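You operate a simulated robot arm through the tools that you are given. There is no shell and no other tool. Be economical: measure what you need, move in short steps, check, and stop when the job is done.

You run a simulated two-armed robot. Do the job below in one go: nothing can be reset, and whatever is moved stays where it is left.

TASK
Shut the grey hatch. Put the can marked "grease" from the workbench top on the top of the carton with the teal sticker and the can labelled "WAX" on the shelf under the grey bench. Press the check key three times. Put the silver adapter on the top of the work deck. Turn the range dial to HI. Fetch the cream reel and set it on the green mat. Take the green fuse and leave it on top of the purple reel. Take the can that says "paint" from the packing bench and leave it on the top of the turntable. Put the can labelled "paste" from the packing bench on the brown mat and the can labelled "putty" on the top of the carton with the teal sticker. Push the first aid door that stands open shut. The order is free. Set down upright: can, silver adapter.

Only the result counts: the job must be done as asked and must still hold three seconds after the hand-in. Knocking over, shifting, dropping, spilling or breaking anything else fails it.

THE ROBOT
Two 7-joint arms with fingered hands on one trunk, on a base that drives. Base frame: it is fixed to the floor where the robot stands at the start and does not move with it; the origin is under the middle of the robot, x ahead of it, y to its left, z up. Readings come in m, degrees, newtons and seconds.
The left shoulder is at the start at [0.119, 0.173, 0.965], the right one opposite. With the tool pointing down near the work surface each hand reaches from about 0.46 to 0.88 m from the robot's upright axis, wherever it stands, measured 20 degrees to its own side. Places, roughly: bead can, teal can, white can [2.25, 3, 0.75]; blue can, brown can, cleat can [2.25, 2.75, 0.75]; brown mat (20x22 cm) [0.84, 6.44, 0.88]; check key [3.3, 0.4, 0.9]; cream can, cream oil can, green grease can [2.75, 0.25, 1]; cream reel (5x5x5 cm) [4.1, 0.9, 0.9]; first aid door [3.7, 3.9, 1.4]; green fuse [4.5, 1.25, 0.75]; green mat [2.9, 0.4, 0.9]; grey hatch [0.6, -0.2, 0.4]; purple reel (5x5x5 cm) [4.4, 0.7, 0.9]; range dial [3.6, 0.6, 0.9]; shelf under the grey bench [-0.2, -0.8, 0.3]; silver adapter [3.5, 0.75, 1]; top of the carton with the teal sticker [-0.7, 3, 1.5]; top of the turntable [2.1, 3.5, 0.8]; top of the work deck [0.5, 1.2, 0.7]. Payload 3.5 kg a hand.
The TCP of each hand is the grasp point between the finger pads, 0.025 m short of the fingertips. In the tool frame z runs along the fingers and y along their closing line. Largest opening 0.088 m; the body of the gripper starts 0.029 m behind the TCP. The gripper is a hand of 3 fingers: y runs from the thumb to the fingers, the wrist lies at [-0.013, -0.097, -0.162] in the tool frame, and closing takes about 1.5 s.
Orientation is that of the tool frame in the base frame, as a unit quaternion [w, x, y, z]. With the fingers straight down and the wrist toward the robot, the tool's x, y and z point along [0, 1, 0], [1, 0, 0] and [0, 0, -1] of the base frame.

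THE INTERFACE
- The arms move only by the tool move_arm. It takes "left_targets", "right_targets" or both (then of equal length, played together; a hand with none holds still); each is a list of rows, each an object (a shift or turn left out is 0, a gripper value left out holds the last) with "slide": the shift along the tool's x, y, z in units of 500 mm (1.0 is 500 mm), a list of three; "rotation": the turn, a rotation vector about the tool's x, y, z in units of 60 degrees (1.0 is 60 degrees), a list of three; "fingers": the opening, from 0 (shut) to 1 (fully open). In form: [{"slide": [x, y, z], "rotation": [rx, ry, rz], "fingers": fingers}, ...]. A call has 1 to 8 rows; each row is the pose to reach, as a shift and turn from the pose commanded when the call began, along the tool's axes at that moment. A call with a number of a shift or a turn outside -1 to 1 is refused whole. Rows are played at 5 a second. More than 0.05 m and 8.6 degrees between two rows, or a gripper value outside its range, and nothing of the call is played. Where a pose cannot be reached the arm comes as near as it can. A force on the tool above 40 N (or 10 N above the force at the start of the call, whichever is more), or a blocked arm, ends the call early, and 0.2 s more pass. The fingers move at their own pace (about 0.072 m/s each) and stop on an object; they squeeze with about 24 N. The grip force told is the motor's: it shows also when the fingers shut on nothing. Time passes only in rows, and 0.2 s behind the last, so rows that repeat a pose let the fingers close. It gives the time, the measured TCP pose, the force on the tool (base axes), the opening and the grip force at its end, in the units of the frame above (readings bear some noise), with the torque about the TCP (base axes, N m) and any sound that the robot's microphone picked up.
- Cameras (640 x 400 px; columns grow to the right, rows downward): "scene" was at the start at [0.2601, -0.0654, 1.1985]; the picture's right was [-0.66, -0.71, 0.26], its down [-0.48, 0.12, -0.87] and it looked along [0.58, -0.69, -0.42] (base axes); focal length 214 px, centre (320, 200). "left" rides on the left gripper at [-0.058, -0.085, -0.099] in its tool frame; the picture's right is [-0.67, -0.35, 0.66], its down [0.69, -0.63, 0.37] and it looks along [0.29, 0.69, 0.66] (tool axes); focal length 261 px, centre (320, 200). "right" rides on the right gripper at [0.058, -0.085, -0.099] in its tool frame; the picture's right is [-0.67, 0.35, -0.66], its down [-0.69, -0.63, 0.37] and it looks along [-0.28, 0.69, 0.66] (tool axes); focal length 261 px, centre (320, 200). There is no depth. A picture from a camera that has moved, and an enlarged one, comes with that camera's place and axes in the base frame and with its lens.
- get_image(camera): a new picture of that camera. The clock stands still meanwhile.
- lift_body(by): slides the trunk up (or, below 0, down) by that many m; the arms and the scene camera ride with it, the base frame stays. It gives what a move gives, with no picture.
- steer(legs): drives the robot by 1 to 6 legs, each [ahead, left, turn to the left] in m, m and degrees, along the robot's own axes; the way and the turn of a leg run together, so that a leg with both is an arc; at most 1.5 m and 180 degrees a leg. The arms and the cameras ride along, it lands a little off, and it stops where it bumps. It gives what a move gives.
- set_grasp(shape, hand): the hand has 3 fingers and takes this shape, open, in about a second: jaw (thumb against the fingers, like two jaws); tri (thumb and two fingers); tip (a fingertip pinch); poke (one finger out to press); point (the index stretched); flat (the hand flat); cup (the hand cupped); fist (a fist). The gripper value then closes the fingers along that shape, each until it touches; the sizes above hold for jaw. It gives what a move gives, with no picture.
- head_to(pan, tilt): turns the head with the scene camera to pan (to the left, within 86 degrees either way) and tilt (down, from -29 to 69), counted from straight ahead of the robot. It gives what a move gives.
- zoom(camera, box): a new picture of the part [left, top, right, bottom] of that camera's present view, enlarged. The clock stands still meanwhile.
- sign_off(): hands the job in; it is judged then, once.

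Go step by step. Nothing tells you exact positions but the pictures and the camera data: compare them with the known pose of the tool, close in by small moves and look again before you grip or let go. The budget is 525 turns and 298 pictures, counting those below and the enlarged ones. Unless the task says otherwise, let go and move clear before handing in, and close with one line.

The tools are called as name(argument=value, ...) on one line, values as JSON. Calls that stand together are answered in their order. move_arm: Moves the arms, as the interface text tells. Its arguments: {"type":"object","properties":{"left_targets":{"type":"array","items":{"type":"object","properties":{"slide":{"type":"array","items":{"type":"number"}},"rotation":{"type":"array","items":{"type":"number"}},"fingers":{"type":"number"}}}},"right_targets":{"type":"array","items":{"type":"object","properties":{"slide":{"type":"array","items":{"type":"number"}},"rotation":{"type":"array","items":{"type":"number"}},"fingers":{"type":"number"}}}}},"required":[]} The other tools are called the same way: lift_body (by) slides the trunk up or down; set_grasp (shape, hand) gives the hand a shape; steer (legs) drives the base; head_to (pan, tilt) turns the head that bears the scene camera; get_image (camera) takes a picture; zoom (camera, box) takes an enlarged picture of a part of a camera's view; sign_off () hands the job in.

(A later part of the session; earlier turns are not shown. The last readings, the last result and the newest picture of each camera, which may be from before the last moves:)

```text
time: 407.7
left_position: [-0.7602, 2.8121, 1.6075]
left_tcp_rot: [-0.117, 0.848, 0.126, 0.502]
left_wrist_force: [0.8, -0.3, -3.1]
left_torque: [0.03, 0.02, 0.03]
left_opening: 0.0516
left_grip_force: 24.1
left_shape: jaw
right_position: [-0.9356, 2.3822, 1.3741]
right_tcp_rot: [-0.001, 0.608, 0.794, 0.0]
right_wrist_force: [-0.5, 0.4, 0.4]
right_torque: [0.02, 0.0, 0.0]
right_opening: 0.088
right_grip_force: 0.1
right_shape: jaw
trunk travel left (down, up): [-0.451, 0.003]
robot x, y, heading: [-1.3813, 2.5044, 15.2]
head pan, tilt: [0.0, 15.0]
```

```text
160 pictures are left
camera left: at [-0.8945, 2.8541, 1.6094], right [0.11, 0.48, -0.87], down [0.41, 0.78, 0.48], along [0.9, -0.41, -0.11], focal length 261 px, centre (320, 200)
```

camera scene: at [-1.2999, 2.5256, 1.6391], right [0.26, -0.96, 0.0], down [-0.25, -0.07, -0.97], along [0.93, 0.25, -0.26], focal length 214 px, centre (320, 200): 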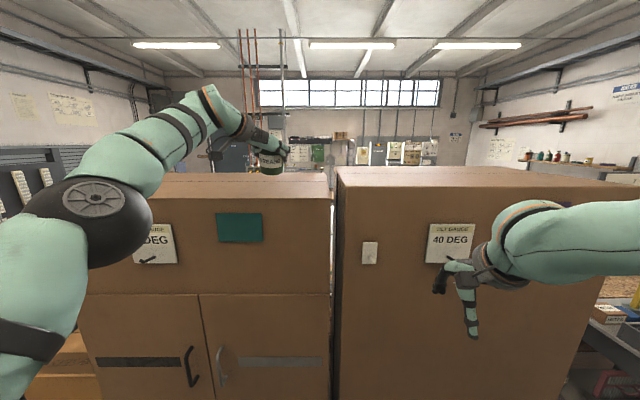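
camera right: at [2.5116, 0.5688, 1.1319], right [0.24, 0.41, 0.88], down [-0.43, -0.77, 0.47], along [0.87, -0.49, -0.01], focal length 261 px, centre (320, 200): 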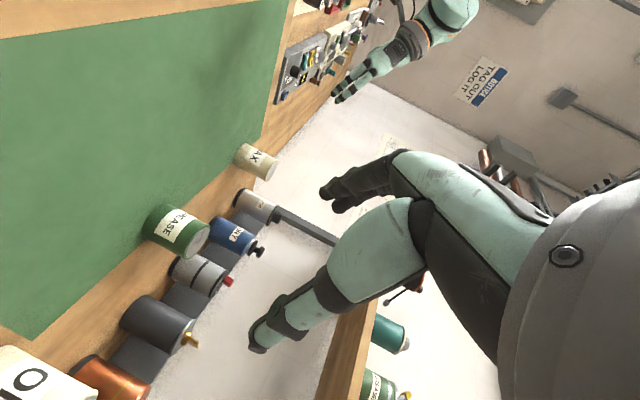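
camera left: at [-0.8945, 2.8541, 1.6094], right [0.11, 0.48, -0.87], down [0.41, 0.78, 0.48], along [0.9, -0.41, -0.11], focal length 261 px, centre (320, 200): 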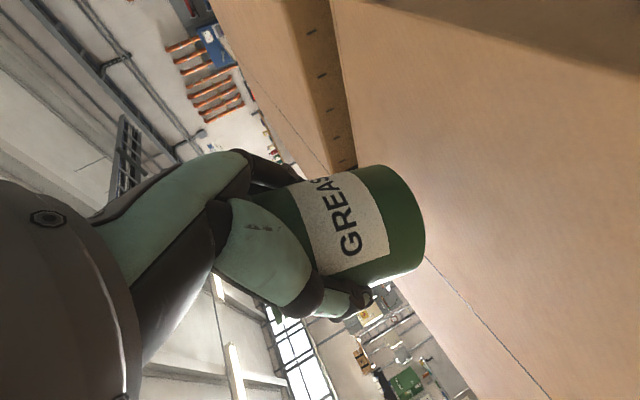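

steer(legs=[[0.109, 0.036, 0]])

get_image(camera="left")

get_image(camera="scene")

```text
time: 408.9
left_position: [-0.6704, 2.871, 1.6107]
left_tcp_rot: [-0.118, 0.846, 0.126, 0.505]
left_wrist_force: [-0.4, -1.0, -1.6]
left_torque: [0.02, -0.01, -0.01]
left_opening: 0.0514
left_grip_force: 24.0
left_shape: jaw
right_position: [-0.8467, 2.442, 1.3748]
right_tcp_rot: [0.0, 0.608, 0.794, 0.003]
right_wrist_force: [0.1, -0.1, -0.4]
right_torque: [0.0, -0.03, 0.0]
right_opening: 0.0876
right_grip_force: 0.2
right_shape: jaw
trunk travel left (down, up): [-0.451, 0.003]
robot x, y, heading: [-1.2861, 2.5697, 15.3]
head pan, tilt: [0.0, 15.0]
```

```text
159 pictures are left
camera left: at [-0.8065, 2.9126, 1.6134], right [0.12, 0.48, -0.87], down [0.41, 0.78, 0.48], along [0.91, -0.41, -0.1], focal length 261 px, centre (320, 200)
```

left: 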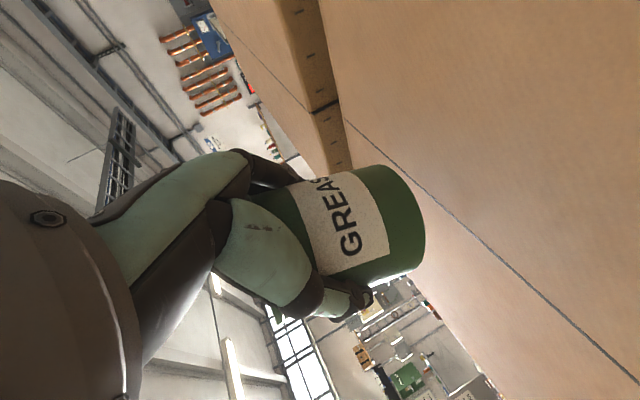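

```text
158 pictures are left
camera scene: at [-1.2119, 2.5842, 1.6396], right [0.26, -0.96, 0.0], down [-0.25, -0.07, -0.97], along [0.93, 0.26, -0.25], focal length 214 px, centre (320, 200)
```

scene: 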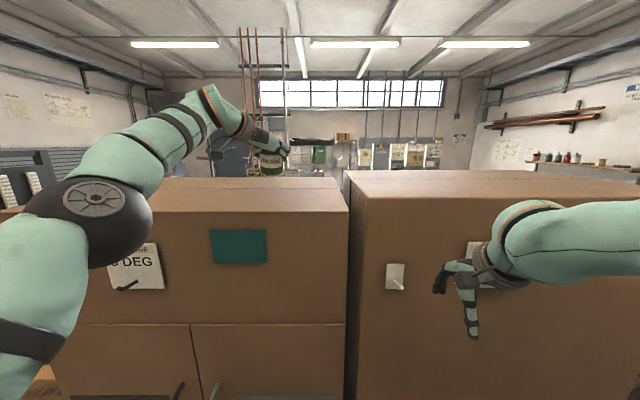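

move_arm(left_targets=[{"slide": [-0.035, 0.003, 0.019]}, {"slide": [-0.053, 0.004, 0.028]}, {"slide": [-0.065, 0.005, 0.034]}, {"slide": [-0.074, 0.006, 0.039]}, {"slide": [-0.083, 0.006, 0.044]}, {"slide": [-0.092, 0.007, 0.049]}, {"slide": [-0.101, 0.008, 0.054]}, {"slide": [-0.11, 0.009, 0.059]}])

get_image(camera="left")

```text
time: 410.8
left_position: [-0.6636, 2.8761, 1.5454]
left_tcp_rot: [-0.117, 0.847, 0.126, 0.503]
left_wrist_force: [3.6, 2.5, 7.4]
left_torque: [-0.18, -0.06, 0.08]
left_opening: 0.0517
left_grip_force: 23.6
left_shape: jaw
right_position: [-0.8412, 2.4464, 1.3733]
right_tcp_rot: [-0.001, 0.608, 0.794, 0.0]
right_wrist_force: [-1.1, 0.1, -0.4]
right_torque: [0.01, -0.03, -0.02]
right_opening: 0.0877
right_grip_force: 0.1
right_shape: jaw
trunk travel left (down, up): [-0.451, 0.003]
robot x, y, heading: [-1.2894, 2.5647, 15.3]
head pan, tilt: [0.0, 15.0]
```

```text
157 pictures are left
camera left: at [-0.7989, 2.9185, 1.5474], right [0.11, 0.47, -0.87], down [0.41, 0.78, 0.48], along [0.91, -0.41, -0.11], focal length 261 px, centre (320, 200)
```

left: 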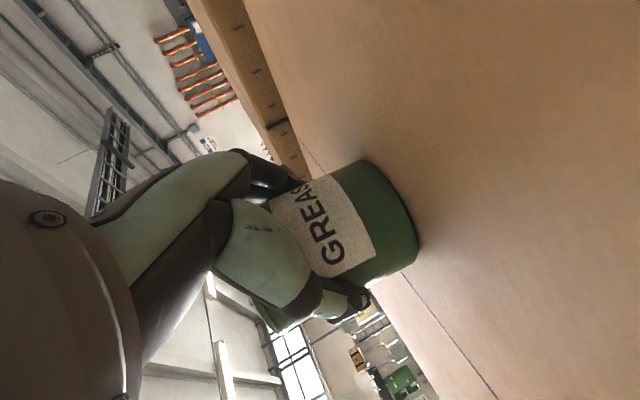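

move_arm(left_targets=[{"fingers": 0.9}, {"fingers": 0.9}, {"fingers": 0.9}, {"fingers": 0.9}])

steer(legs=[[-0.22, -0.023, 0]])

get_image(camera="left")

```text
time: 411.8
left_position: [-0.6628, 2.8747, 1.5454]
left_tcp_rot: [-0.116, 0.847, 0.125, 0.503]
left_wrist_force: [0.4, 0.0, -0.1]
left_torque: [0.01, 0.01, 0.02]
left_opening: 0.0791
left_grip_force: 0.0
left_shape: jaw
right_position: [-0.8423, 2.4458, 1.3729]
right_tcp_rot: [-0.001, 0.608, 0.794, 0.001]
right_wrist_force: [-0.7, 0.3, -0.2]
right_torque: [0.01, 0.02, -0.01]
right_opening: 0.0877
right_grip_force: 0.0
right_shape: jaw
trunk travel left (down, up): [-0.451, 0.003]
robot x, y, heading: [-1.2826, 2.5672, 15.2]
head pan, tilt: [0.0, 15.0]
```

```text
time: 413.4
left_position: [-0.8637, 2.7971, 1.5418]
left_tcp_rot: [-0.117, 0.848, 0.126, 0.5]
left_wrist_force: [-0.1, 0.2, -0.8]
left_torque: [-0.05, 0.03, 0.0]
left_opening: 0.0791
left_grip_force: 0.1
left_shape: jaw
right_position: [-1.0413, 2.3673, 1.3719]
right_tcp_rot: [-0.002, 0.608, 0.794, -0.001]
right_wrist_force: [1.1, 0.7, -0.4]
right_torque: [-0.01, 0.03, 0.03]
right_opening: 0.0877
right_grip_force: 0.0
right_shape: jaw
trunk travel left (down, up): [-0.451, 0.003]
robot x, y, heading: [-1.4898, 2.4883, 15.4]
head pan, tilt: [0.0, 15.0]
```

```text
156 pictures are left
camera left: at [-0.9987, 2.8397, 1.5444], right [0.11, 0.47, -0.87], down [0.41, 0.78, 0.47], along [0.9, -0.41, -0.11], focal length 261 px, centre (320, 200)
```

left: 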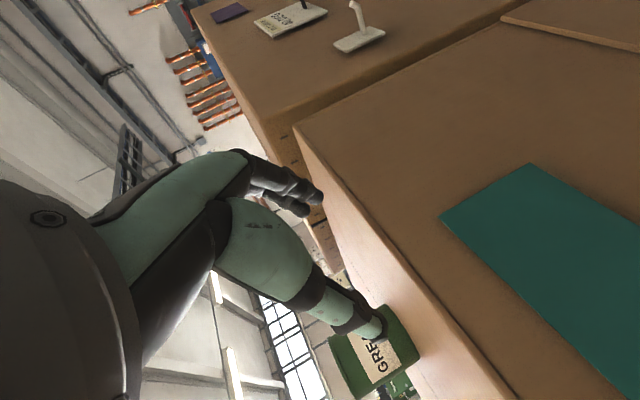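

Grease is placed. I drive back out toward the packing bench.

steer(legs=[[0, 0, 92], [-0.77, -0.02, 0], [-0.85, -0.02, 0], [-0.45, -0.05, 0], [-0.45, -0.45, 0]])

steer(legs=[[0, 0, -107], [0.7, 0.05, 0], [0.7, 0.05, 0], [0, 0, 70], [1.2, 0, 0], [0.9, 0.3, 0]])

head_to(pan=-40, tilt=25)

get_image(camera="scene")

```text
time: 431.1
left_position: [-0.5659, 0.8459, 1.5433]
left_tcp_rot: [-0.439, 0.502, 0.696, 0.266]
left_wrist_force: [0.8, -0.6, 0.1]
left_torque: [-0.04, 0.01, -0.01]
left_opening: 0.079
left_grip_force: 0.0
left_shape: jaw
right_position: [-0.1322, 0.6789, 1.3735]
right_tcp_rot: [-0.001, -0.144, 0.99, -0.001]
right_wrist_force: [0.2, -0.6, -0.1]
right_torque: [0.0, -0.04, 0.01]
right_opening: 0.0881
right_grip_force: 0.1
right_shape: jaw
trunk travel left (down, up): [-0.451, 0.003]
robot x, y, heading: [-0.241, 0.2295, 106.7]
head pan, tilt: [0.0, 15.0]
```

```text
time: 456.1
left_position: [1.7396, 3.077, 1.546]
left_tcp_rot: [-0.332, 0.698, 0.497, 0.395]
left_wrist_force: [0.6, -0.3, 0.2]
left_torque: [0.0, 0.02, 0.01]
left_opening: 0.0792
left_grip_force: 0.1
left_shape: jaw
right_position: [1.985, 2.682, 1.3733]
right_tcp_rot: [-0.002, 0.181, 0.984, 0.0]
right_wrist_force: [0.0, 0.0, -0.9]
right_torque: [-0.01, -0.04, -0.01]
right_opening: 0.0877
right_grip_force: 0.0
right_shape: jaw
trunk travel left (down, up): [-0.451, 0.003]
robot x, y, heading: [1.6209, 2.3934, 69.3]
head pan, tilt: [0.0, 15.0]
```

```text
time: 457.2
left_position: [1.7403, 3.0798, 1.5432]
left_tcp_rot: [-0.332, 0.697, 0.497, 0.395]
left_wrist_force: [0.0, -0.4, -0.5]
left_torque: [0.0, 0.04, 0.03]
left_opening: 0.0792
left_grip_force: 0.0
left_shape: jaw
right_position: [1.9837, 2.6841, 1.3733]
right_tcp_rot: [-0.002, 0.181, 0.983, 0.0]
right_wrist_force: [-0.7, 0.5, -0.6]
right_torque: [-0.01, 0.01, -0.01]
right_opening: 0.088
right_grip_force: 0.1
right_shape: jaw
trunk travel left (down, up): [-0.451, 0.003]
robot x, y, heading: [1.6252, 2.3987, 69.3]
head pan, tilt: [-40.0, 25.0]
```

```text
155 pictures are left
camera scene: at [1.7017, 2.4314, 1.6229], right [0.49, -0.87, 0.0], down [-0.37, -0.21, -0.91], along [0.79, 0.44, -0.42], focal length 214 px, centre (320, 200)
```

scene: 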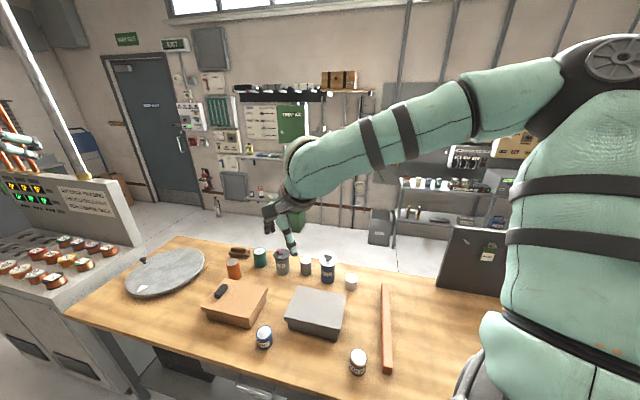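

zoom(camera="scene", box=[200, 230, 400, 390])

```text
2.50 times, centred on (300, 310) of scene
camera zoom: at [1.7017, 2.4314, 1.6229], right [0.49, -0.87, 0.0], down [-0.37, -0.21, -0.91], along [0.79, 0.44, -0.42], focal length 536 px, centre (370, -75)
```

zoom: 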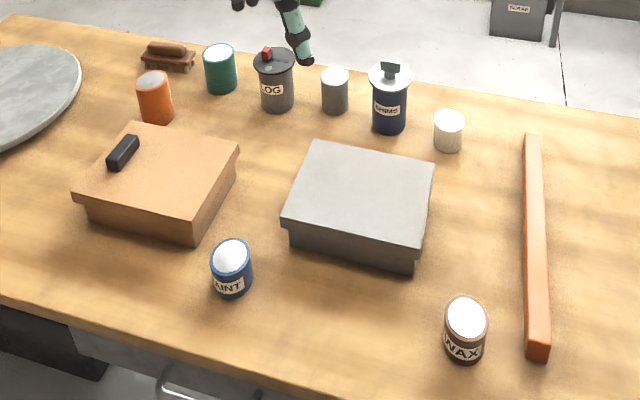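

The blue can reads PAINT; the labels of the teal, orange and white cans face away. I set up facing the bench and lower the arm for a side grasp of PAINT.

steer(legs=[[-0.085, 0.42, 0], [0, 0, -53.3]])

move_arm(left_targets=[{"slide": [-0.083, 0.007, 0.044], "fingers": 1}, {"slide": [-0.167, 0.013, 0.089]}, {"slide": [-0.25, 0.02, 0.133]}, {"slide": [-0.334, 0.027, 0.178]}, {"slide": [-0.418, 0.033, 0.222]}, {"slide": [-0.501, 0.04, 0.267]}, {"slide": [-0.585, 0.047, 0.311]}, {"slide": [-0.668, 0.054, 0.355]}])

lift_body(by=-0.33)

head_to(pan=5, tilt=35)

get_image(camera="scene")

```text
time: 462.2
left_position: [1.8221, 2.7769, 1.5441]
left_tcp_rot: [-0.117, 0.848, 0.129, 0.502]
left_wrist_force: [-0.2, -0.2, -0.3]
left_torque: [-0.04, 0.02, 0.0]
left_opening: 0.0793
left_grip_force: 0.1
left_shape: jaw
right_position: [1.6475, 2.3454, 1.3735]
right_tcp_rot: [-0.001, 0.605, 0.796, 0.002]
right_wrist_force: [0.8, 0.4, -0.3]
right_torque: [0.01, 0.01, 0.0]
right_opening: 0.0878
right_grip_force: 0.1
right_shape: jaw
trunk travel left (down, up): [-0.451, 0.003]
robot x, y, heading: [1.2037, 2.4627, 15.6]
head pan, tilt: [-40.0, 25.0]
```

```text
time: 464.0
left_position: [1.8238, 2.7771, 1.1634]
left_tcp_rot: [-0.119, 0.847, 0.129, 0.501]
left_wrist_force: [-0.3, -0.1, 0.9]
left_torque: [-0.06, 0.01, 0.01]
left_opening: 0.0877
left_grip_force: 0.1
left_shape: jaw
right_position: [1.6489, 2.3467, 1.3734]
right_tcp_rot: [-0.002, 0.606, 0.796, 0.001]
right_wrist_force: [-0.7, 0.0, 0.0]
right_torque: [-0.04, 0.03, 0.01]
right_opening: 0.0877
right_grip_force: 0.0
right_shape: jaw
trunk travel left (down, up): [-0.451, 0.003]
robot x, y, heading: [1.2037, 2.4608, 15.8]
head pan, tilt: [-40.0, 25.0]
```

```text
time: 467.3
left_position: [1.8224, 2.776, 0.8359]
left_tcp_rot: [-0.119, 0.846, 0.128, 0.503]
left_wrist_force: [0.9, -0.3, 0.0]
left_torque: [0.01, 0.01, -0.01]
left_opening: 0.0877
left_grip_force: 0.1
left_shape: jaw
right_position: [1.6474, 2.3457, 1.0432]
right_tcp_rot: [-0.001, 0.605, 0.796, 0.002]
right_wrist_force: [-0.5, 0.0, 0.4]
right_torque: [0.01, -0.01, -0.02]
right_opening: 0.0877
right_grip_force: 0.0
right_shape: jaw
trunk travel left (down, up): [-0.121, 0.333]
robot x, y, heading: [1.2039, 2.4628, 15.8]
head pan, tilt: [-40.0, 25.0]
```

```text
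time: 468.4
left_position: [1.8225, 2.7762, 0.8359]
left_tcp_rot: [-0.119, 0.847, 0.128, 0.502]
left_wrist_force: [0.4, 1.0, -0.2]
left_torque: [0.01, 0.02, 0.01]
left_opening: 0.0875
left_grip_force: 0.2
left_shape: jaw
right_position: [1.6478, 2.3462, 1.0444]
right_tcp_rot: [-0.001, 0.605, 0.796, 0.001]
right_wrist_force: [-0.7, 0.5, -0.1]
right_torque: [-0.01, 0.0, -0.02]
right_opening: 0.0879
right_grip_force: 0.0
right_shape: jaw
trunk travel left (down, up): [-0.121, 0.333]
robot x, y, heading: [1.202, 2.4658, 15.5]
head pan, tilt: [5.0, 35.0]
```

```text
153 pictures are left
camera scene: at [1.4183, 2.5318, 1.2243], right [0.35, -0.94, -0.02], down [-0.74, -0.26, -0.62], along [0.57, 0.23, -0.78], focal length 214 px, centre (320, 200)
```

scene: 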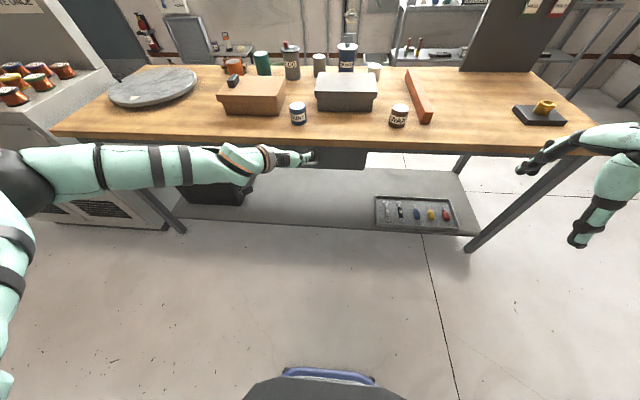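

zoom(camera="scene", box=[200, 50, 440, 200])

```text
2.67 times, centred on (320, 125) of scene
camera zoom: at [1.4183, 2.5318, 1.2243], right [0.35, -0.94, -0.02], down [-0.74, -0.26, -0.62], along [0.57, 0.23, -0.78], focal length 572 px, centre (320, 400)
```

zoom: 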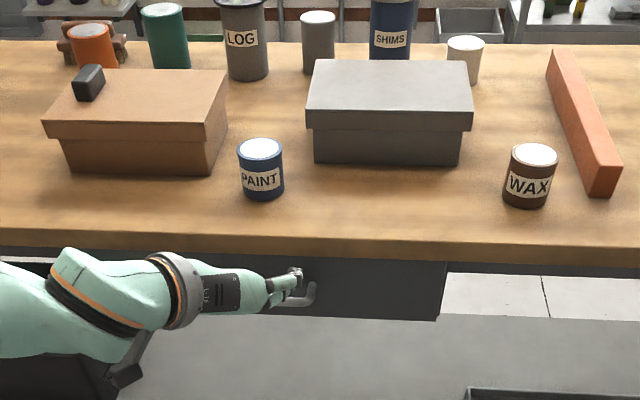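

move_arm(left_targets=[{"slide": [0.018, -0.001, -0.009]}])

steer(legs=[[0, 0.019, 0], [0.14, 0, 0]])

zoom(camera="scene", box=[200, 50, 440, 200])

get_image(camera="left")

```text
time: 468.8
left_position: [1.8227, 2.7761, 0.8462]
left_tcp_rot: [-0.119, 0.847, 0.129, 0.502]
left_wrist_force: [1.8, 0.5, 0.1]
left_torque: [-0.01, 0.01, -0.01]
left_opening: 0.0876
left_grip_force: 0.1
left_shape: jaw
right_position: [1.6475, 2.3456, 1.0439]
right_tcp_rot: [-0.001, 0.605, 0.796, 0.001]
right_wrist_force: [-0.2, 0.7, 0.0]
right_torque: [0.01, 0.03, 0.02]
right_opening: 0.0878
right_grip_force: 0.0
right_shape: jaw
trunk travel left (down, up): [-0.121, 0.333]
robot x, y, heading: [1.2052, 2.46, 15.6]
head pan, tilt: [5.0, 35.0]
```

```text
time: 470.5
left_position: [1.9514, 2.8317, 0.8468]
left_tcp_rot: [-0.118, 0.847, 0.128, 0.502]
left_wrist_force: [0.9, 1.0, 0.4]
left_torque: [0.01, 0.01, -0.02]
left_opening: 0.0875
left_grip_force: 0.1
left_shape: jaw
right_position: [1.7779, 2.4011, 1.0426]
right_tcp_rot: [-0.002, 0.606, 0.796, 0.001]
right_wrist_force: [0.6, 0.2, 0.1]
right_torque: [-0.03, 0.01, -0.01]
right_opening: 0.0878
right_grip_force: 0.0
right_shape: jaw
trunk travel left (down, up): [-0.121, 0.333]
robot x, y, heading: [1.33, 2.5181, 15.7]
head pan, tilt: [5.0, 35.0]
```

```text
2.67 times, centred on (320, 125) of scene
camera zoom: at [1.5472, 2.5875, 1.2243], right [0.35, -0.94, -0.03], down [-0.74, -0.26, -0.62], along [0.57, 0.24, -0.78], focal length 572 px, centre (320, 400)
```

zoom: 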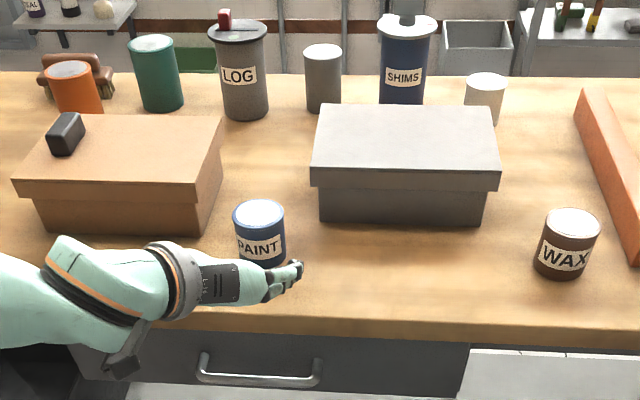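

```text
150 pictures are left
camera left: at [1.8164, 2.8726, 0.848], right [0.11, 0.48, -0.87], down [0.41, 0.78, 0.48], along [0.91, -0.41, -0.11], focal length 261 px, centre (320, 200)
```

left: 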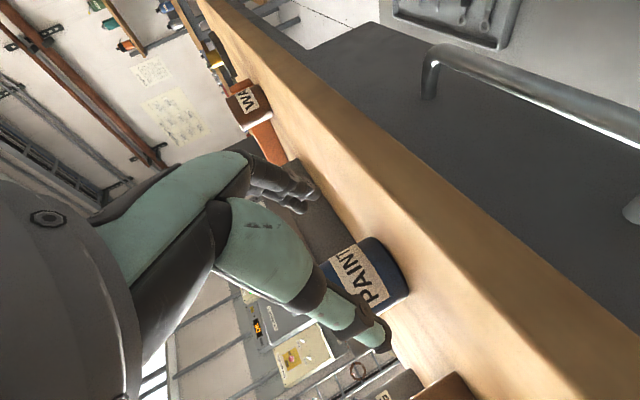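

move_arm(left_targets=[{"slide": [-0.018, 0.001, 0.009]}])

steer(legs=[[0.09, 0, 0]])

get_image(camera="left")

```text
time: 470.9
left_position: [1.9517, 2.8311, 0.8362]
left_tcp_rot: [-0.118, 0.847, 0.128, 0.503]
left_wrist_force: [-0.2, 0.1, 0.6]
left_torque: [0.01, 0.0, -0.01]
left_opening: 0.0876
left_grip_force: 0.1
left_shape: jaw
right_position: [1.7757, 2.4017, 1.0435]
right_tcp_rot: [-0.002, 0.605, 0.796, 0.001]
right_wrist_force: [-0.5, -0.2, -0.9]
right_torque: [-0.01, 0.02, 0.0]
right_opening: 0.0879
right_grip_force: 0.0
right_shape: jaw
trunk travel left (down, up): [-0.121, 0.333]
robot x, y, heading: [1.3284, 2.5185, 15.8]
head pan, tilt: [5.0, 35.0]
```

```text
time: 472.0
left_position: [2.0374, 2.8561, 0.8362]
left_tcp_rot: [-0.119, 0.847, 0.128, 0.502]
left_wrist_force: [-0.2, -0.3, 0.1]
left_torque: [0.04, -0.02, 0.02]
left_opening: 0.0877
left_grip_force: 0.2
left_shape: jaw
right_position: [1.8631, 2.4263, 1.0434]
right_tcp_rot: [-0.001, 0.605, 0.796, 0.001]
right_wrist_force: [0.1, 0.2, -0.2]
right_torque: [0.01, 0.01, -0.03]
right_opening: 0.088
right_grip_force: 0.0
right_shape: jaw
trunk travel left (down, up): [-0.121, 0.333]
robot x, y, heading: [1.419, 2.544, 15.5]
head pan, tilt: [5.0, 35.0]
```

```text
149 pictures are left
camera left: at [1.9024, 2.8969, 0.8377], right [0.11, 0.48, -0.87], down [0.41, 0.78, 0.48], along [0.91, -0.41, -0.11], focal length 261 px, centre (320, 200)
```

left: 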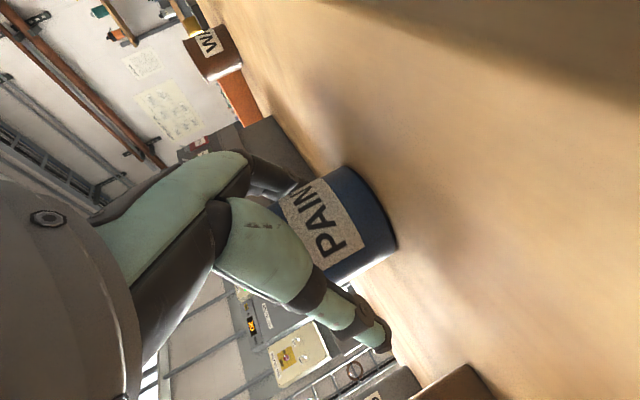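

move_arm(left_targets=[{"fingers": 0}, {"fingers": 0}, {"fingers": 0}, {"fingers": 0}, {"fingers": 0}, {"fingers": 0}, {"fingers": 0}, {"fingers": 0}])

move_arm(left_targets=[{"slide": [0.06, 0, -0.032]}, {"slide": [0.12, 0, -0.064]}, {"slide": [0.18, 0, -0.095]}, {"slide": [0.26, 0, -0.138]}])

get_image(camera="left")

```text
time: 473.8
left_position: [2.0376, 2.8558, 0.8354]
left_tcp_rot: [-0.119, 0.847, 0.128, 0.502]
left_wrist_force: [0.7, 0.8, 2.1]
left_torque: [-0.04, -0.07, 0.01]
left_opening: 0.0403
left_grip_force: 24.1
left_shape: jaw
right_position: [1.8628, 2.4253, 1.0432]
right_tcp_rot: [-0.001, 0.605, 0.796, 0.001]
right_wrist_force: [0.6, 0.1, 0.5]
right_torque: [0.0, -0.04, -0.02]
right_opening: 0.0879
right_grip_force: 0.0
right_shape: jaw
trunk travel left (down, up): [-0.121, 0.333]
robot x, y, heading: [1.418, 2.5429, 15.3]
head pan, tilt: [5.0, 35.0]
```

```text
time: 474.8
left_position: [2.0413, 2.8445, 0.9823]
left_tcp_rot: [-0.119, 0.847, 0.128, 0.503]
left_wrist_force: [0.6, -0.6, -0.4]
left_torque: [-0.01, 0.01, -0.03]
left_opening: 0.0401
left_grip_force: 24.2
left_shape: jaw
right_position: [1.8614, 2.4224, 1.0446]
right_tcp_rot: [-0.001, 0.605, 0.796, 0.002]
right_wrist_force: [0.0, 0.0, 0.1]
right_torque: [-0.02, -0.01, 0.03]
right_opening: 0.0877
right_grip_force: 0.0
right_shape: jaw
trunk travel left (down, up): [-0.121, 0.333]
robot x, y, heading: [1.4189, 2.5448, 15.7]
head pan, tilt: [5.0, 35.0]
```

```text
148 pictures are left
camera left: at [1.9052, 2.8856, 0.9859], right [0.11, 0.48, -0.87], down [0.41, 0.78, 0.48], along [0.91, -0.41, -0.11], focal length 261 px, centre (320, 200)
```

left: 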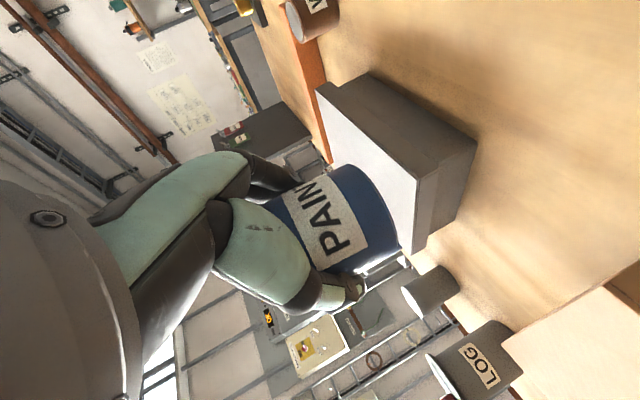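

steer(legs=[[-0.2, 0, 0], [0, 0.673, 0], [0.25, 0, 0]])

get_image(camera="scene")

get_image(camera="left")

```text
time: 481.2
left_position: [1.9065, 3.5168, 0.9817]
left_tcp_rot: [-0.118, 0.847, 0.129, 0.502]
left_wrist_force: [-0.3, 0.6, -1.6]
left_torque: [-0.02, 0.0, 0.05]
left_opening: 0.04
left_grip_force: 24.6
left_shape: jaw
right_position: [1.7292, 3.0956, 1.0426]
right_tcp_rot: [-0.001, 0.604, 0.797, 0.001]
right_wrist_force: [0.0, 0.4, 0.7]
right_torque: [-0.01, 0.0, -0.05]
right_opening: 0.0877
right_grip_force: 0.1
right_shape: jaw
trunk travel left (down, up): [-0.121, 0.333]
robot x, y, heading: [1.2831, 3.2127, 15.8]
head pan, tilt: [5.0, 35.0]
```

```text
147 pictures are left
camera scene: at [1.4985, 3.2819, 1.2243], right [0.35, -0.94, -0.03], down [-0.74, -0.26, -0.62], along [0.57, 0.24, -0.78], focal length 214 px, centre (320, 200)
```

scene: 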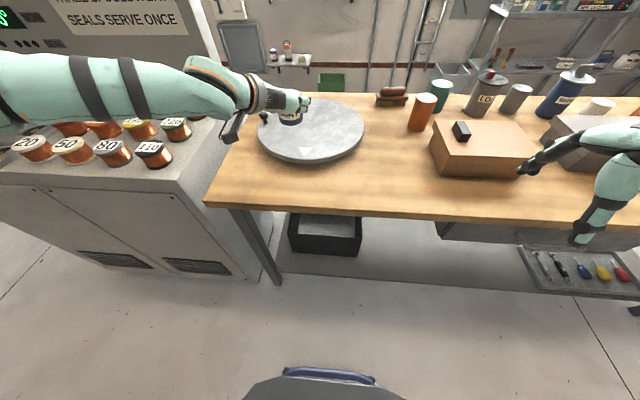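

```text
146 pictures are left
camera left: at [1.7711, 3.5567, 0.9849], right [0.11, 0.48, -0.87], down [0.4, 0.78, 0.48], along [0.91, -0.41, -0.11], focal length 261 px, centre (320, 200)
```

left: 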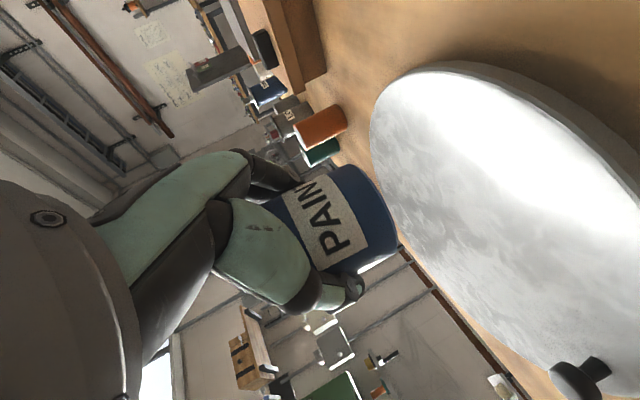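

steer(legs=[[-0.3, 0, 0], [0, 0, 24.2], [0.156, -0.513, 0], [0.1, 0, 0]])

get_image(camera="scene")

```text
time: 487.9
left_position: [1.9634, 3.4304, 0.9815]
left_tcp_rot: [-0.22, 0.802, 0.301, 0.466]
left_wrist_force: [-0.3, -0.1, -1.6]
left_torque: [-0.02, -0.01, 0.02]
left_opening: 0.0399
left_grip_force: 24.1
left_shape: jaw
right_position: [1.9712, 2.9741, 1.043]
right_tcp_rot: [-0.001, 0.428, 0.904, 0.0]
right_wrist_force: [0.0, 0.2, 0.1]
right_torque: [0.03, 0.02, 0.04]
right_opening: 0.088
right_grip_force: 0.0
right_shape: jaw
trunk travel left (down, up): [-0.121, 0.333]
robot x, y, heading: [1.517, 2.902, 39.5]
head pan, tilt: [5.0, 35.0]
```

```text
145 pictures are left
camera scene: at [1.6854, 3.0508, 1.2242], right [0.7, -0.72, -0.03], down [-0.57, -0.54, -0.62], along [0.43, 0.45, -0.78], focal length 214 px, centre (320, 200)
```

scene: 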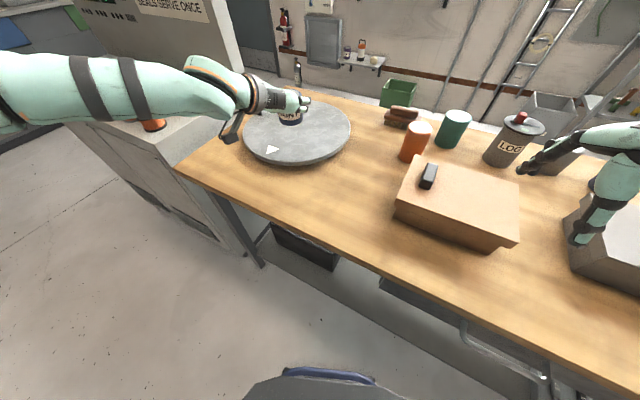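

steer(legs=[[0.085, 0.016, 0]])

move_arm(left_targets=[{"slide": [-0.05, 0.004, 0.027]}, {"slide": [-0.1, 0.008, 0.053]}, {"slide": [-0.13, 0.01, 0.069]}, {"slide": [-0.145, 0.011, 0.077]}, {"slide": [-0.16, 0.012, 0.085]}, {"slide": [-0.17, 0.013, 0.09]}, {"slide": [-0.18, 0.014, 0.095]}])

get_image(camera="left")

```text
time: 489.0
left_position: [2.0204, 3.4962, 0.9833]
left_tcp_rot: [-0.22, 0.802, 0.301, 0.467]
left_wrist_force: [-0.3, 0.1, -1.2]
left_torque: [0.03, 0.01, -0.01]
left_opening: 0.0398
left_grip_force: 24.2
left_shape: jaw
right_position: [2.0256, 3.0417, 1.0425]
right_tcp_rot: [-0.001, 0.427, 0.904, 0.002]
right_wrist_force: [0.2, 0.3, 0.4]
right_torque: [-0.02, 0.01, 0.01]
right_opening: 0.0879
right_grip_force: 0.0
right_shape: jaw
trunk travel left (down, up): [-0.121, 0.333]
robot x, y, heading: [1.5715, 2.9659, 39.5]
head pan, tilt: [5.0, 35.0]
```

```text
time: 490.6
left_position: [2.0203, 3.4973, 0.8806]
left_tcp_rot: [-0.22, 0.802, 0.302, 0.467]
left_wrist_force: [-0.7, 0.0, -2.2]
left_torque: [-0.01, 0.02, 0.04]
left_opening: 0.0398
left_grip_force: 23.9
left_shape: jaw
right_position: [2.0256, 3.0394, 1.0434]
right_tcp_rot: [-0.002, 0.427, 0.904, 0.002]
right_wrist_force: [0.6, -0.1, -0.4]
right_torque: [0.03, 0.01, 0.05]
right_opening: 0.0878
right_grip_force: 0.0
right_shape: jaw
trunk travel left (down, up): [-0.121, 0.333]
robot x, y, heading: [1.568, 2.9679, 39.2]
head pan, tilt: [5.0, 35.0]
```

```text
144 pictures are left
camera left: at [1.8788, 3.4786, 0.8823], right [-0.09, 0.48, -0.87], down [0.06, 0.88, 0.48], along [0.99, 0.0, -0.11], focal length 261 px, centre (320, 200)
```

left: 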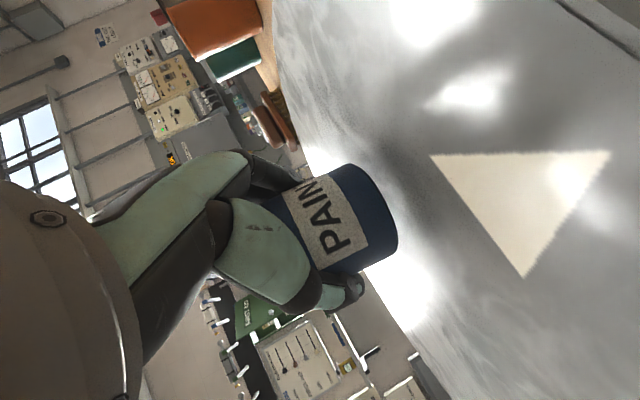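

move_arm(left_targets=[{"slide": [-0.014, 0.001, 0.007]}, {"slide": [-0.026, 0.002, 0.014]}, {"slide": [-0.037, 0.003, 0.02]}, {"slide": [-0.048, 0.004, 0.026]}, {"slide": [-0.059, 0.005, 0.031]}, {"slide": [-0.07, 0.005, 0.037]}])

get_image(camera="left")

```text
time: 491.9
left_position: [2.0193, 3.4941, 0.8548]
left_tcp_rot: [-0.219, 0.798, 0.301, 0.474]
left_wrist_force: [-0.4, -3.1, 27.3]
left_torque: [-0.18, -0.43, -0.05]
left_opening: 0.0374
left_grip_force: 24.2
left_shape: jaw
right_position: [2.024, 3.038, 1.0442]
right_tcp_rot: [-0.001, 0.427, 0.904, 0.002]
right_wrist_force: [0.3, 0.5, 0.1]
right_torque: [0.0, -0.02, -0.02]
right_opening: 0.0879
right_grip_force: 0.0
right_shape: jaw
trunk travel left (down, up): [-0.121, 0.333]
robot x, y, heading: [1.572, 2.9712, 39.6]
head pan, tilt: [5.0, 35.0]
stopped in row 6 (left hand): the force on the tool passed its limit at 43 N (the readings are from after the stop); the commanded pose is now the measured one
```

```text
143 pictures are left
camera left: at [1.8797, 3.4764, 0.8552], right [-0.08, 0.49, -0.87], down [0.05, 0.87, 0.48], along [1.0, -0.01, -0.09], focal length 261 px, centre (320, 200)
```

left: 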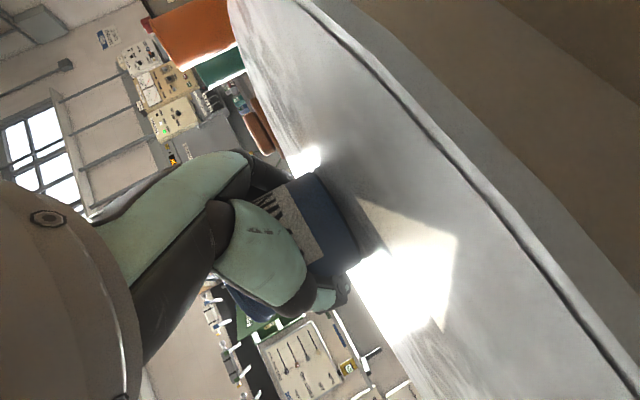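

move_arm(left_targets=[{"slide": [0.008, 0, -0.004]}, {"slide": [0.01, 0, -0.005], "fingers": 0.75}, {"slide": [0.01, 0, -0.005], "fingers": 0.9}, {"slide": [0.01, 0, -0.005], "fingers": 0.9}, {"slide": [0.01, 0, -0.005], "fingers": 0.9}])

steer(legs=[[-0.2, -0.022, 0]])

get_image(camera="scene")

```text
time: 493.1
left_position: [2.0196, 3.4964, 0.8549]
left_tcp_rot: [-0.22, 0.8, 0.301, 0.47]
left_wrist_force: [-0.3, 1.8, 5.6]
left_torque: [-0.03, -0.25, 0.07]
left_opening: 0.0792
left_grip_force: 0.1
left_shape: jaw
right_position: [2.0265, 3.0404, 1.0436]
right_tcp_rot: [-0.003, 0.428, 0.904, 0.0]
right_wrist_force: [0.2, -0.4, 0.1]
right_torque: [0.02, 0.01, 0.01]
right_opening: 0.0878
right_grip_force: 0.1
right_shape: jaw
trunk travel left (down, up): [-0.121, 0.333]
robot x, y, heading: [1.5709, 2.9694, 39.3]
head pan, tilt: [5.0, 35.0]
```

```text
time: 494.7
left_position: [1.877, 3.3498, 0.8552]
left_tcp_rot: [-0.22, 0.8, 0.302, 0.469]
left_wrist_force: [0.1, -0.5, 0.4]
left_torque: [-0.02, 0.03, 0.0]
left_opening: 0.0793
left_grip_force: 0.1
left_shape: jaw
right_position: [1.8848, 2.8945, 1.0437]
right_tcp_rot: [-0.002, 0.427, 0.904, 0.001]
right_wrist_force: [-0.3, -0.6, 0.3]
right_torque: [-0.05, 0.0, 0.0]
right_opening: 0.0879
right_grip_force: 0.0
right_shape: jaw
trunk travel left (down, up): [-0.121, 0.333]
robot x, y, heading: [1.4243, 2.8222, 39.6]
head pan, tilt: [5.0, 35.0]
```

```text
142 pictures are left
camera scene: at [1.598, 2.9714, 1.2242], right [0.7, -0.71, -0.03], down [-0.57, -0.54, -0.62], along [0.43, 0.45, -0.78], focal length 214 px, centre (320, 200)
```

scene: 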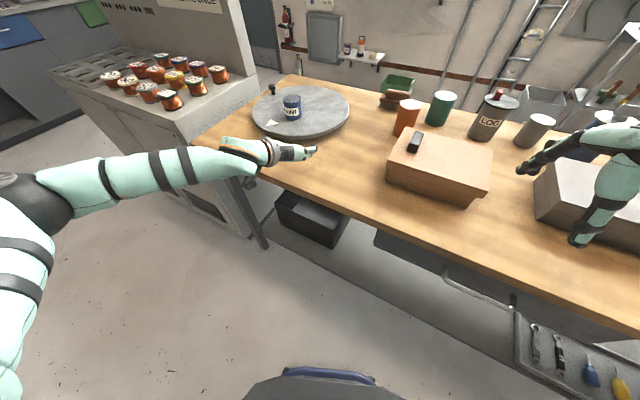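

PAINT stands on the turntable. Now I go around to the east side of the packing bench to read the other labels.

lift_body(by=0.33)

steer(legs=[[-0.1, 0, 0], [0, 0, -112.6], [0.85, 0, 0], [0.8, 0, 0], [0, 0, 73], [1.15, 0, 0]])

head_to(pan=50, tilt=20)

get_image(camera="scene")

```text
time: 497.9
left_position: [1.8782, 3.351, 1.1848]
left_tcp_rot: [-0.22, 0.799, 0.302, 0.47]
left_wrist_force: [0.3, 0.4, -0.9]
left_torque: [0.01, 0.03, 0.03]
left_opening: 0.0794
left_grip_force: 0.1
left_shape: jaw
right_position: [1.8846, 2.894, 1.3739]
right_tcp_rot: [-0.002, 0.427, 0.904, 0.001]
right_wrist_force: [-0.8, 0.2, -0.2]
right_torque: [0.0, 0.01, -0.02]
right_opening: 0.0878
right_grip_force: 0.1
right_shape: jaw
trunk travel left (down, up): [-0.451, 0.003]
robot x, y, heading: [1.4288, 2.8205, 39.3]
head pan, tilt: [5.0, 35.0]
```

```text
time: 520.4
left_position: [3.6595, 1.3122, 1.1862]
left_tcp_rot: [-0.049, 0.855, 0.014, 0.516]
left_wrist_force: [-0.1, 0.1, 0.6]
left_torque: [0.01, 0.01, 0.0]
left_opening: 0.0793
left_grip_force: 0.2
left_shape: jaw
right_position: [3.3723, 0.9559, 1.374]
right_tcp_rot: [-0.001, 0.706, 0.708, 0.002]
right_wrist_force: [0.1, -0.3, 0.4]
right_torque: [0.01, -0.01, 0.01]
right_opening: 0.088
right_grip_force: 0.1
right_shape: jaw
trunk travel left (down, up): [-0.451, 0.003]
robot x, y, heading: [2.974, 1.1862, 0.2]
head pan, tilt: [5.0, 35.0]
```

```text
time: 521.5
left_position: [3.6591, 1.3132, 1.1857]
left_tcp_rot: [-0.048, 0.855, 0.015, 0.516]
left_wrist_force: [0.9, -0.5, 1.4]
left_torque: [0.01, -0.02, 0.0]
left_opening: 0.0793
left_grip_force: 0.0
left_shape: jaw
right_position: [3.375, 0.9571, 1.3732]
right_tcp_rot: [-0.001, 0.706, 0.708, 0.001]
right_wrist_force: [0.6, 0.4, 0.0]
right_torque: [0.02, -0.01, -0.01]
right_opening: 0.0879
right_grip_force: 0.0
right_shape: jaw
trunk travel left (down, up): [-0.451, 0.003]
robot x, y, heading: [2.9761, 1.19, -0.1]
head pan, tilt: [50.0, 20.0]
```

```text
141 pictures are left
camera scene: at [3.0262, 1.2598, 1.631], right [0.77, -0.64, 0.0], down [-0.22, -0.26, -0.94], along [0.6, 0.72, -0.34], focal length 214 px, centre (320, 200)
```

scene: 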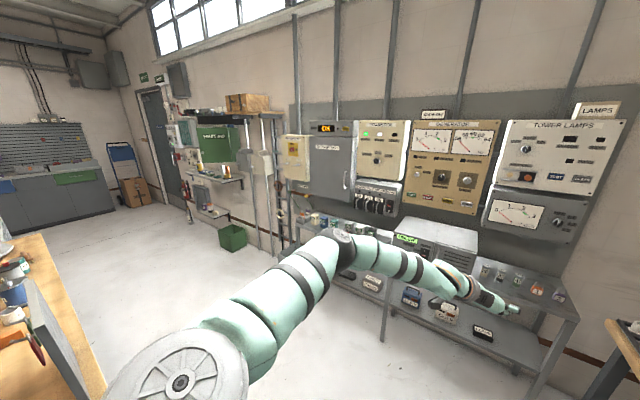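

steer(legs=[[0, 0, 100], [1.2, -0.25, 0]])

head_to(pan=60, tilt=35)

get_image(camera="scene")

head_to(pan=-30, tilt=10)

get_image(camera="scene")

```text
time: 531.9
left_position: [2.7654, 3.066, 1.1858]
left_tcp_rot: [-0.426, 0.539, 0.664, 0.295]
left_wrist_force: [0.3, 0.3, -0.3]
left_torque: [-0.02, 0.0, -0.03]
left_opening: 0.0791
left_grip_force: 0.0
left_shape: jaw
right_position: [3.1651, 2.8472, 1.3736]
right_tcp_rot: [-0.002, -0.088, 0.996, 0.001]
right_wrist_force: [-0.5, -0.9, -0.2]
right_torque: [-0.01, 0.03, 0.02]
right_opening: 0.0878
right_grip_force: 0.0
right_shape: jaw
trunk travel left (down, up): [-0.451, 0.003]
robot x, y, heading: [3.0044, 2.416, 100.1]
head pan, tilt: [50.0, 20.0]
```

```text
time: 532.7
left_position: [2.7651, 3.0661, 1.1848]
left_tcp_rot: [-0.427, 0.538, 0.665, 0.294]
left_wrist_force: [-0.5, -0.1, 0.4]
left_torque: [-0.04, 0.03, -0.02]
left_opening: 0.0791
left_grip_force: 0.1
left_shape: jaw
right_position: [3.1661, 2.8487, 1.373]
right_tcp_rot: [-0.002, -0.088, 0.996, 0.0]
right_wrist_force: [-0.6, -0.3, 0.4]
right_torque: [0.01, 0.02, 0.03]
right_opening: 0.0877
right_grip_force: 0.2
right_shape: jaw
trunk travel left (down, up): [-0.451, 0.003]
robot x, y, heading: [3.0061, 2.4171, 100.4]
head pan, tilt: [60.0, 35.0]
```

```text
140 pictures are left
camera scene: at [2.9255, 2.4363, 1.6072], right [0.34, 0.94, 0.0], down [0.54, -0.19, -0.82], along [-0.77, 0.28, -0.57], focal length 214 px, centre (320, 200)
```

scene: 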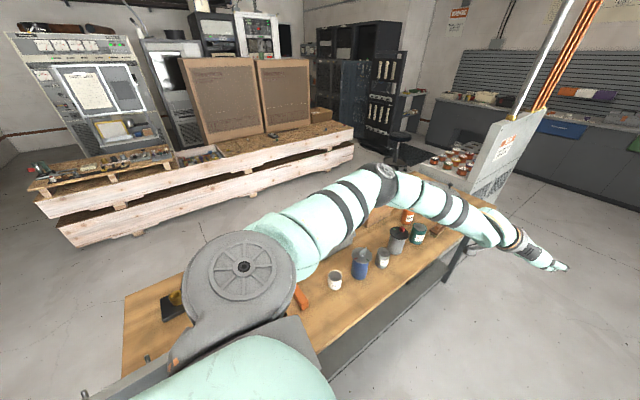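

```text
time: 534.3
left_position: [2.7653, 3.0668, 1.1841]
left_tcp_rot: [-0.426, 0.539, 0.664, 0.294]
left_wrist_force: [-0.7, -0.3, -0.1]
left_torque: [-0.03, -0.02, 0.03]
left_opening: 0.0793
left_grip_force: 0.0
left_shape: jaw
right_position: [3.1654, 2.8463, 1.3735]
right_tcp_rot: [-0.002, -0.087, 0.996, 0.001]
right_wrist_force: [0.4, -0.3, -0.3]
right_torque: [0.01, 0.0, 0.02]
right_opening: 0.0879
right_grip_force: 0.1
right_shape: jaw
trunk travel left (down, up): [-0.451, 0.003]
robot x, y, heading: [3.0054, 2.4143, 100.2]
head pan, tilt: [-30.0, 10.0]
```

```text
139 pictures are left
camera scene: at [3.0398, 2.494, 1.6473], right [0.94, -0.34, 0.0], down [-0.06, -0.16, -0.98], along [0.33, 0.93, -0.17], focal length 214 px, centre (320, 200)
```

scene: 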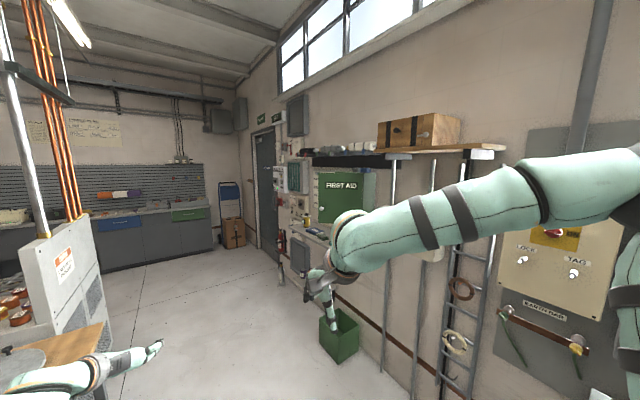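

zoom(camera="scene", box=[270, 130, 410, 260])

head_to(pan=45, tilt=35)

zoom(camera="scene", box=[100, 170, 400, 370])

```text
3.08 times, centred on (340, 195) of scene
camera zoom: at [3.0398, 2.494, 1.6473], right [0.94, -0.34, 0.0], down [-0.06, -0.16, -0.98], along [0.33, 0.93, -0.17], focal length 660 px, centre (258, 215)
```

zoom: 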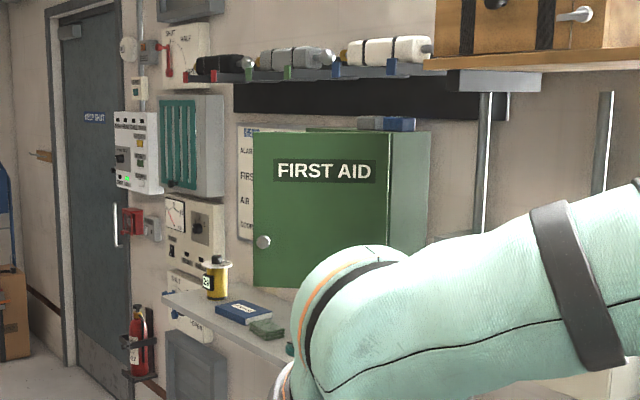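

```text
time: 535.8
left_position: [2.7653, 3.0666, 1.186]
left_tcp_rot: [-0.426, 0.538, 0.664, 0.295]
left_wrist_force: [0.2, 0.6, -0.1]
left_torque: [-0.05, 0.02, -0.02]
left_opening: 0.0794
left_grip_force: 0.1
left_shape: jaw
right_position: [3.1649, 2.8484, 1.3724]
right_tcp_rot: [-0.002, -0.087, 0.996, -0.001]
right_wrist_force: [0.8, 0.0, 0.3]
right_torque: [0.02, -0.03, -0.04]
right_opening: 0.0883
right_grip_force: 0.0
right_shape: jaw
trunk travel left (down, up): [-0.451, 0.003]
robot x, y, heading: [3.0062, 2.4165, 100.4]
head pan, tilt: [45.0, 35.0]
```

```text
2.00 times, centred on (250, 270) of scene
camera zoom: at [2.9361, 2.4567, 1.6072], right [0.57, 0.82, 0.0], down [0.47, -0.33, -0.82], along [-0.67, 0.47, -0.57], focal length 429 px, centre (460, 60)
```

zoom: 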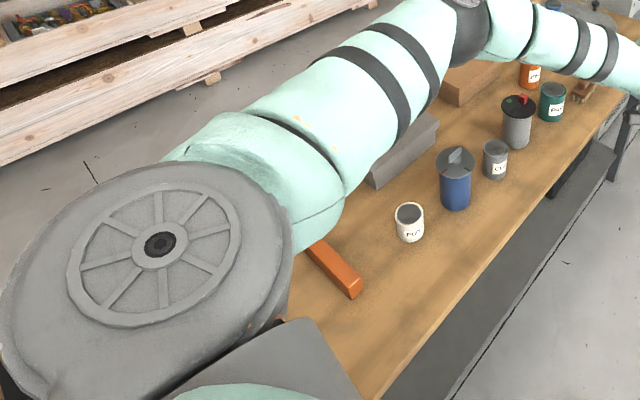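

zoom(camera="scene", box=[280, 190, 390, 300])

```text
3.64 times, centred on (335, 245) of scene
camera zoom: at [2.9361, 2.4567, 1.6072], right [0.57, 0.82, 0.0], down [0.47, -0.33, -0.82], along [-0.67, 0.47, -0.57], focal length 780 px, centre (266, 36)
```

zoom: 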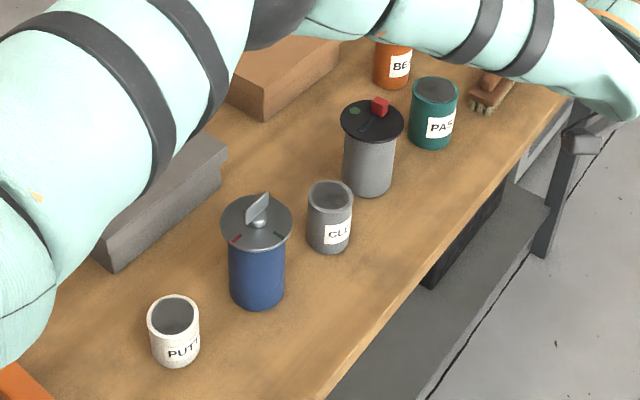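

White is PUTTY and teal is PASTE. First I look closer at the first aid cabinet door.

steer(legs=[[0.6, -0.15, 0]])

head_to(pan=-50, tilt=5)

get_image(camera="scene")

```text
time: 539.3
left_position: [2.8104, 3.6839, 1.1854]
left_tcp_rot: [-0.425, 0.541, 0.663, 0.296]
left_wrist_force: [-0.1, 0.8, 0.2]
left_torque: [-0.01, 0.0, -0.01]
left_opening: 0.0794
left_grip_force: 0.1
left_shape: jaw
right_position: [3.2095, 3.4624, 1.3732]
right_tcp_rot: [-0.002, -0.086, 0.996, 0.001]
right_wrist_force: [0.4, 0.4, 0.6]
right_torque: [0.0, 0.03, 0.0]
right_opening: 0.0878
right_grip_force: 0.1
right_shape: jaw
trunk travel left (down, up): [-0.451, 0.003]
robot x, y, heading: [3.05, 3.0317, 99.9]
head pan, tilt: [45.0, 35.0]
```

```text
time: 541.0
left_position: [2.8107, 3.6847, 1.1841]
left_tcp_rot: [-0.426, 0.54, 0.663, 0.296]
left_wrist_force: [-0.7, 0.4, -0.7]
left_torque: [0.01, -0.04, 0.03]
left_opening: 0.079
left_grip_force: 0.1
left_shape: jaw
right_position: [3.2095, 3.465, 1.3736]
right_tcp_rot: [-0.002, -0.085, 0.996, -0.001]
right_wrist_force: [0.1, 0.5, 0.1]
right_torque: [0.02, 0.02, -0.05]
right_opening: 0.0879
right_grip_force: 0.1
right_shape: jaw
trunk travel left (down, up): [-0.451, 0.003]
robot x, y, heading: [3.0485, 3.0327, 100.1]
head pan, tilt: [-50.0, 5.0]
```

```text
135 pictures are left
camera scene: at [3.109, 3.0942, 1.6554], right [0.77, -0.64, 0.0], down [-0.06, -0.07, -1.0], along [0.64, 0.76, -0.09], focal length 214 px, centre (320, 200)
```

scene: 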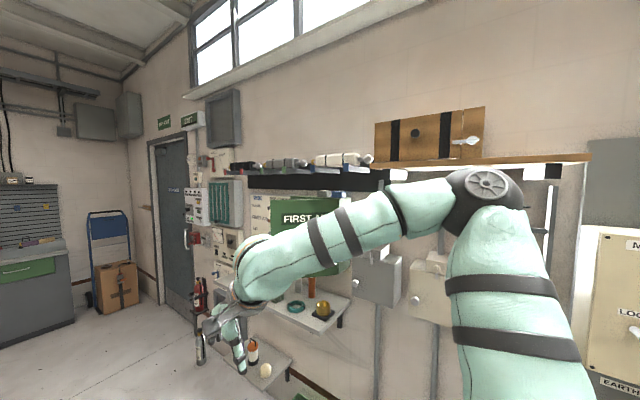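

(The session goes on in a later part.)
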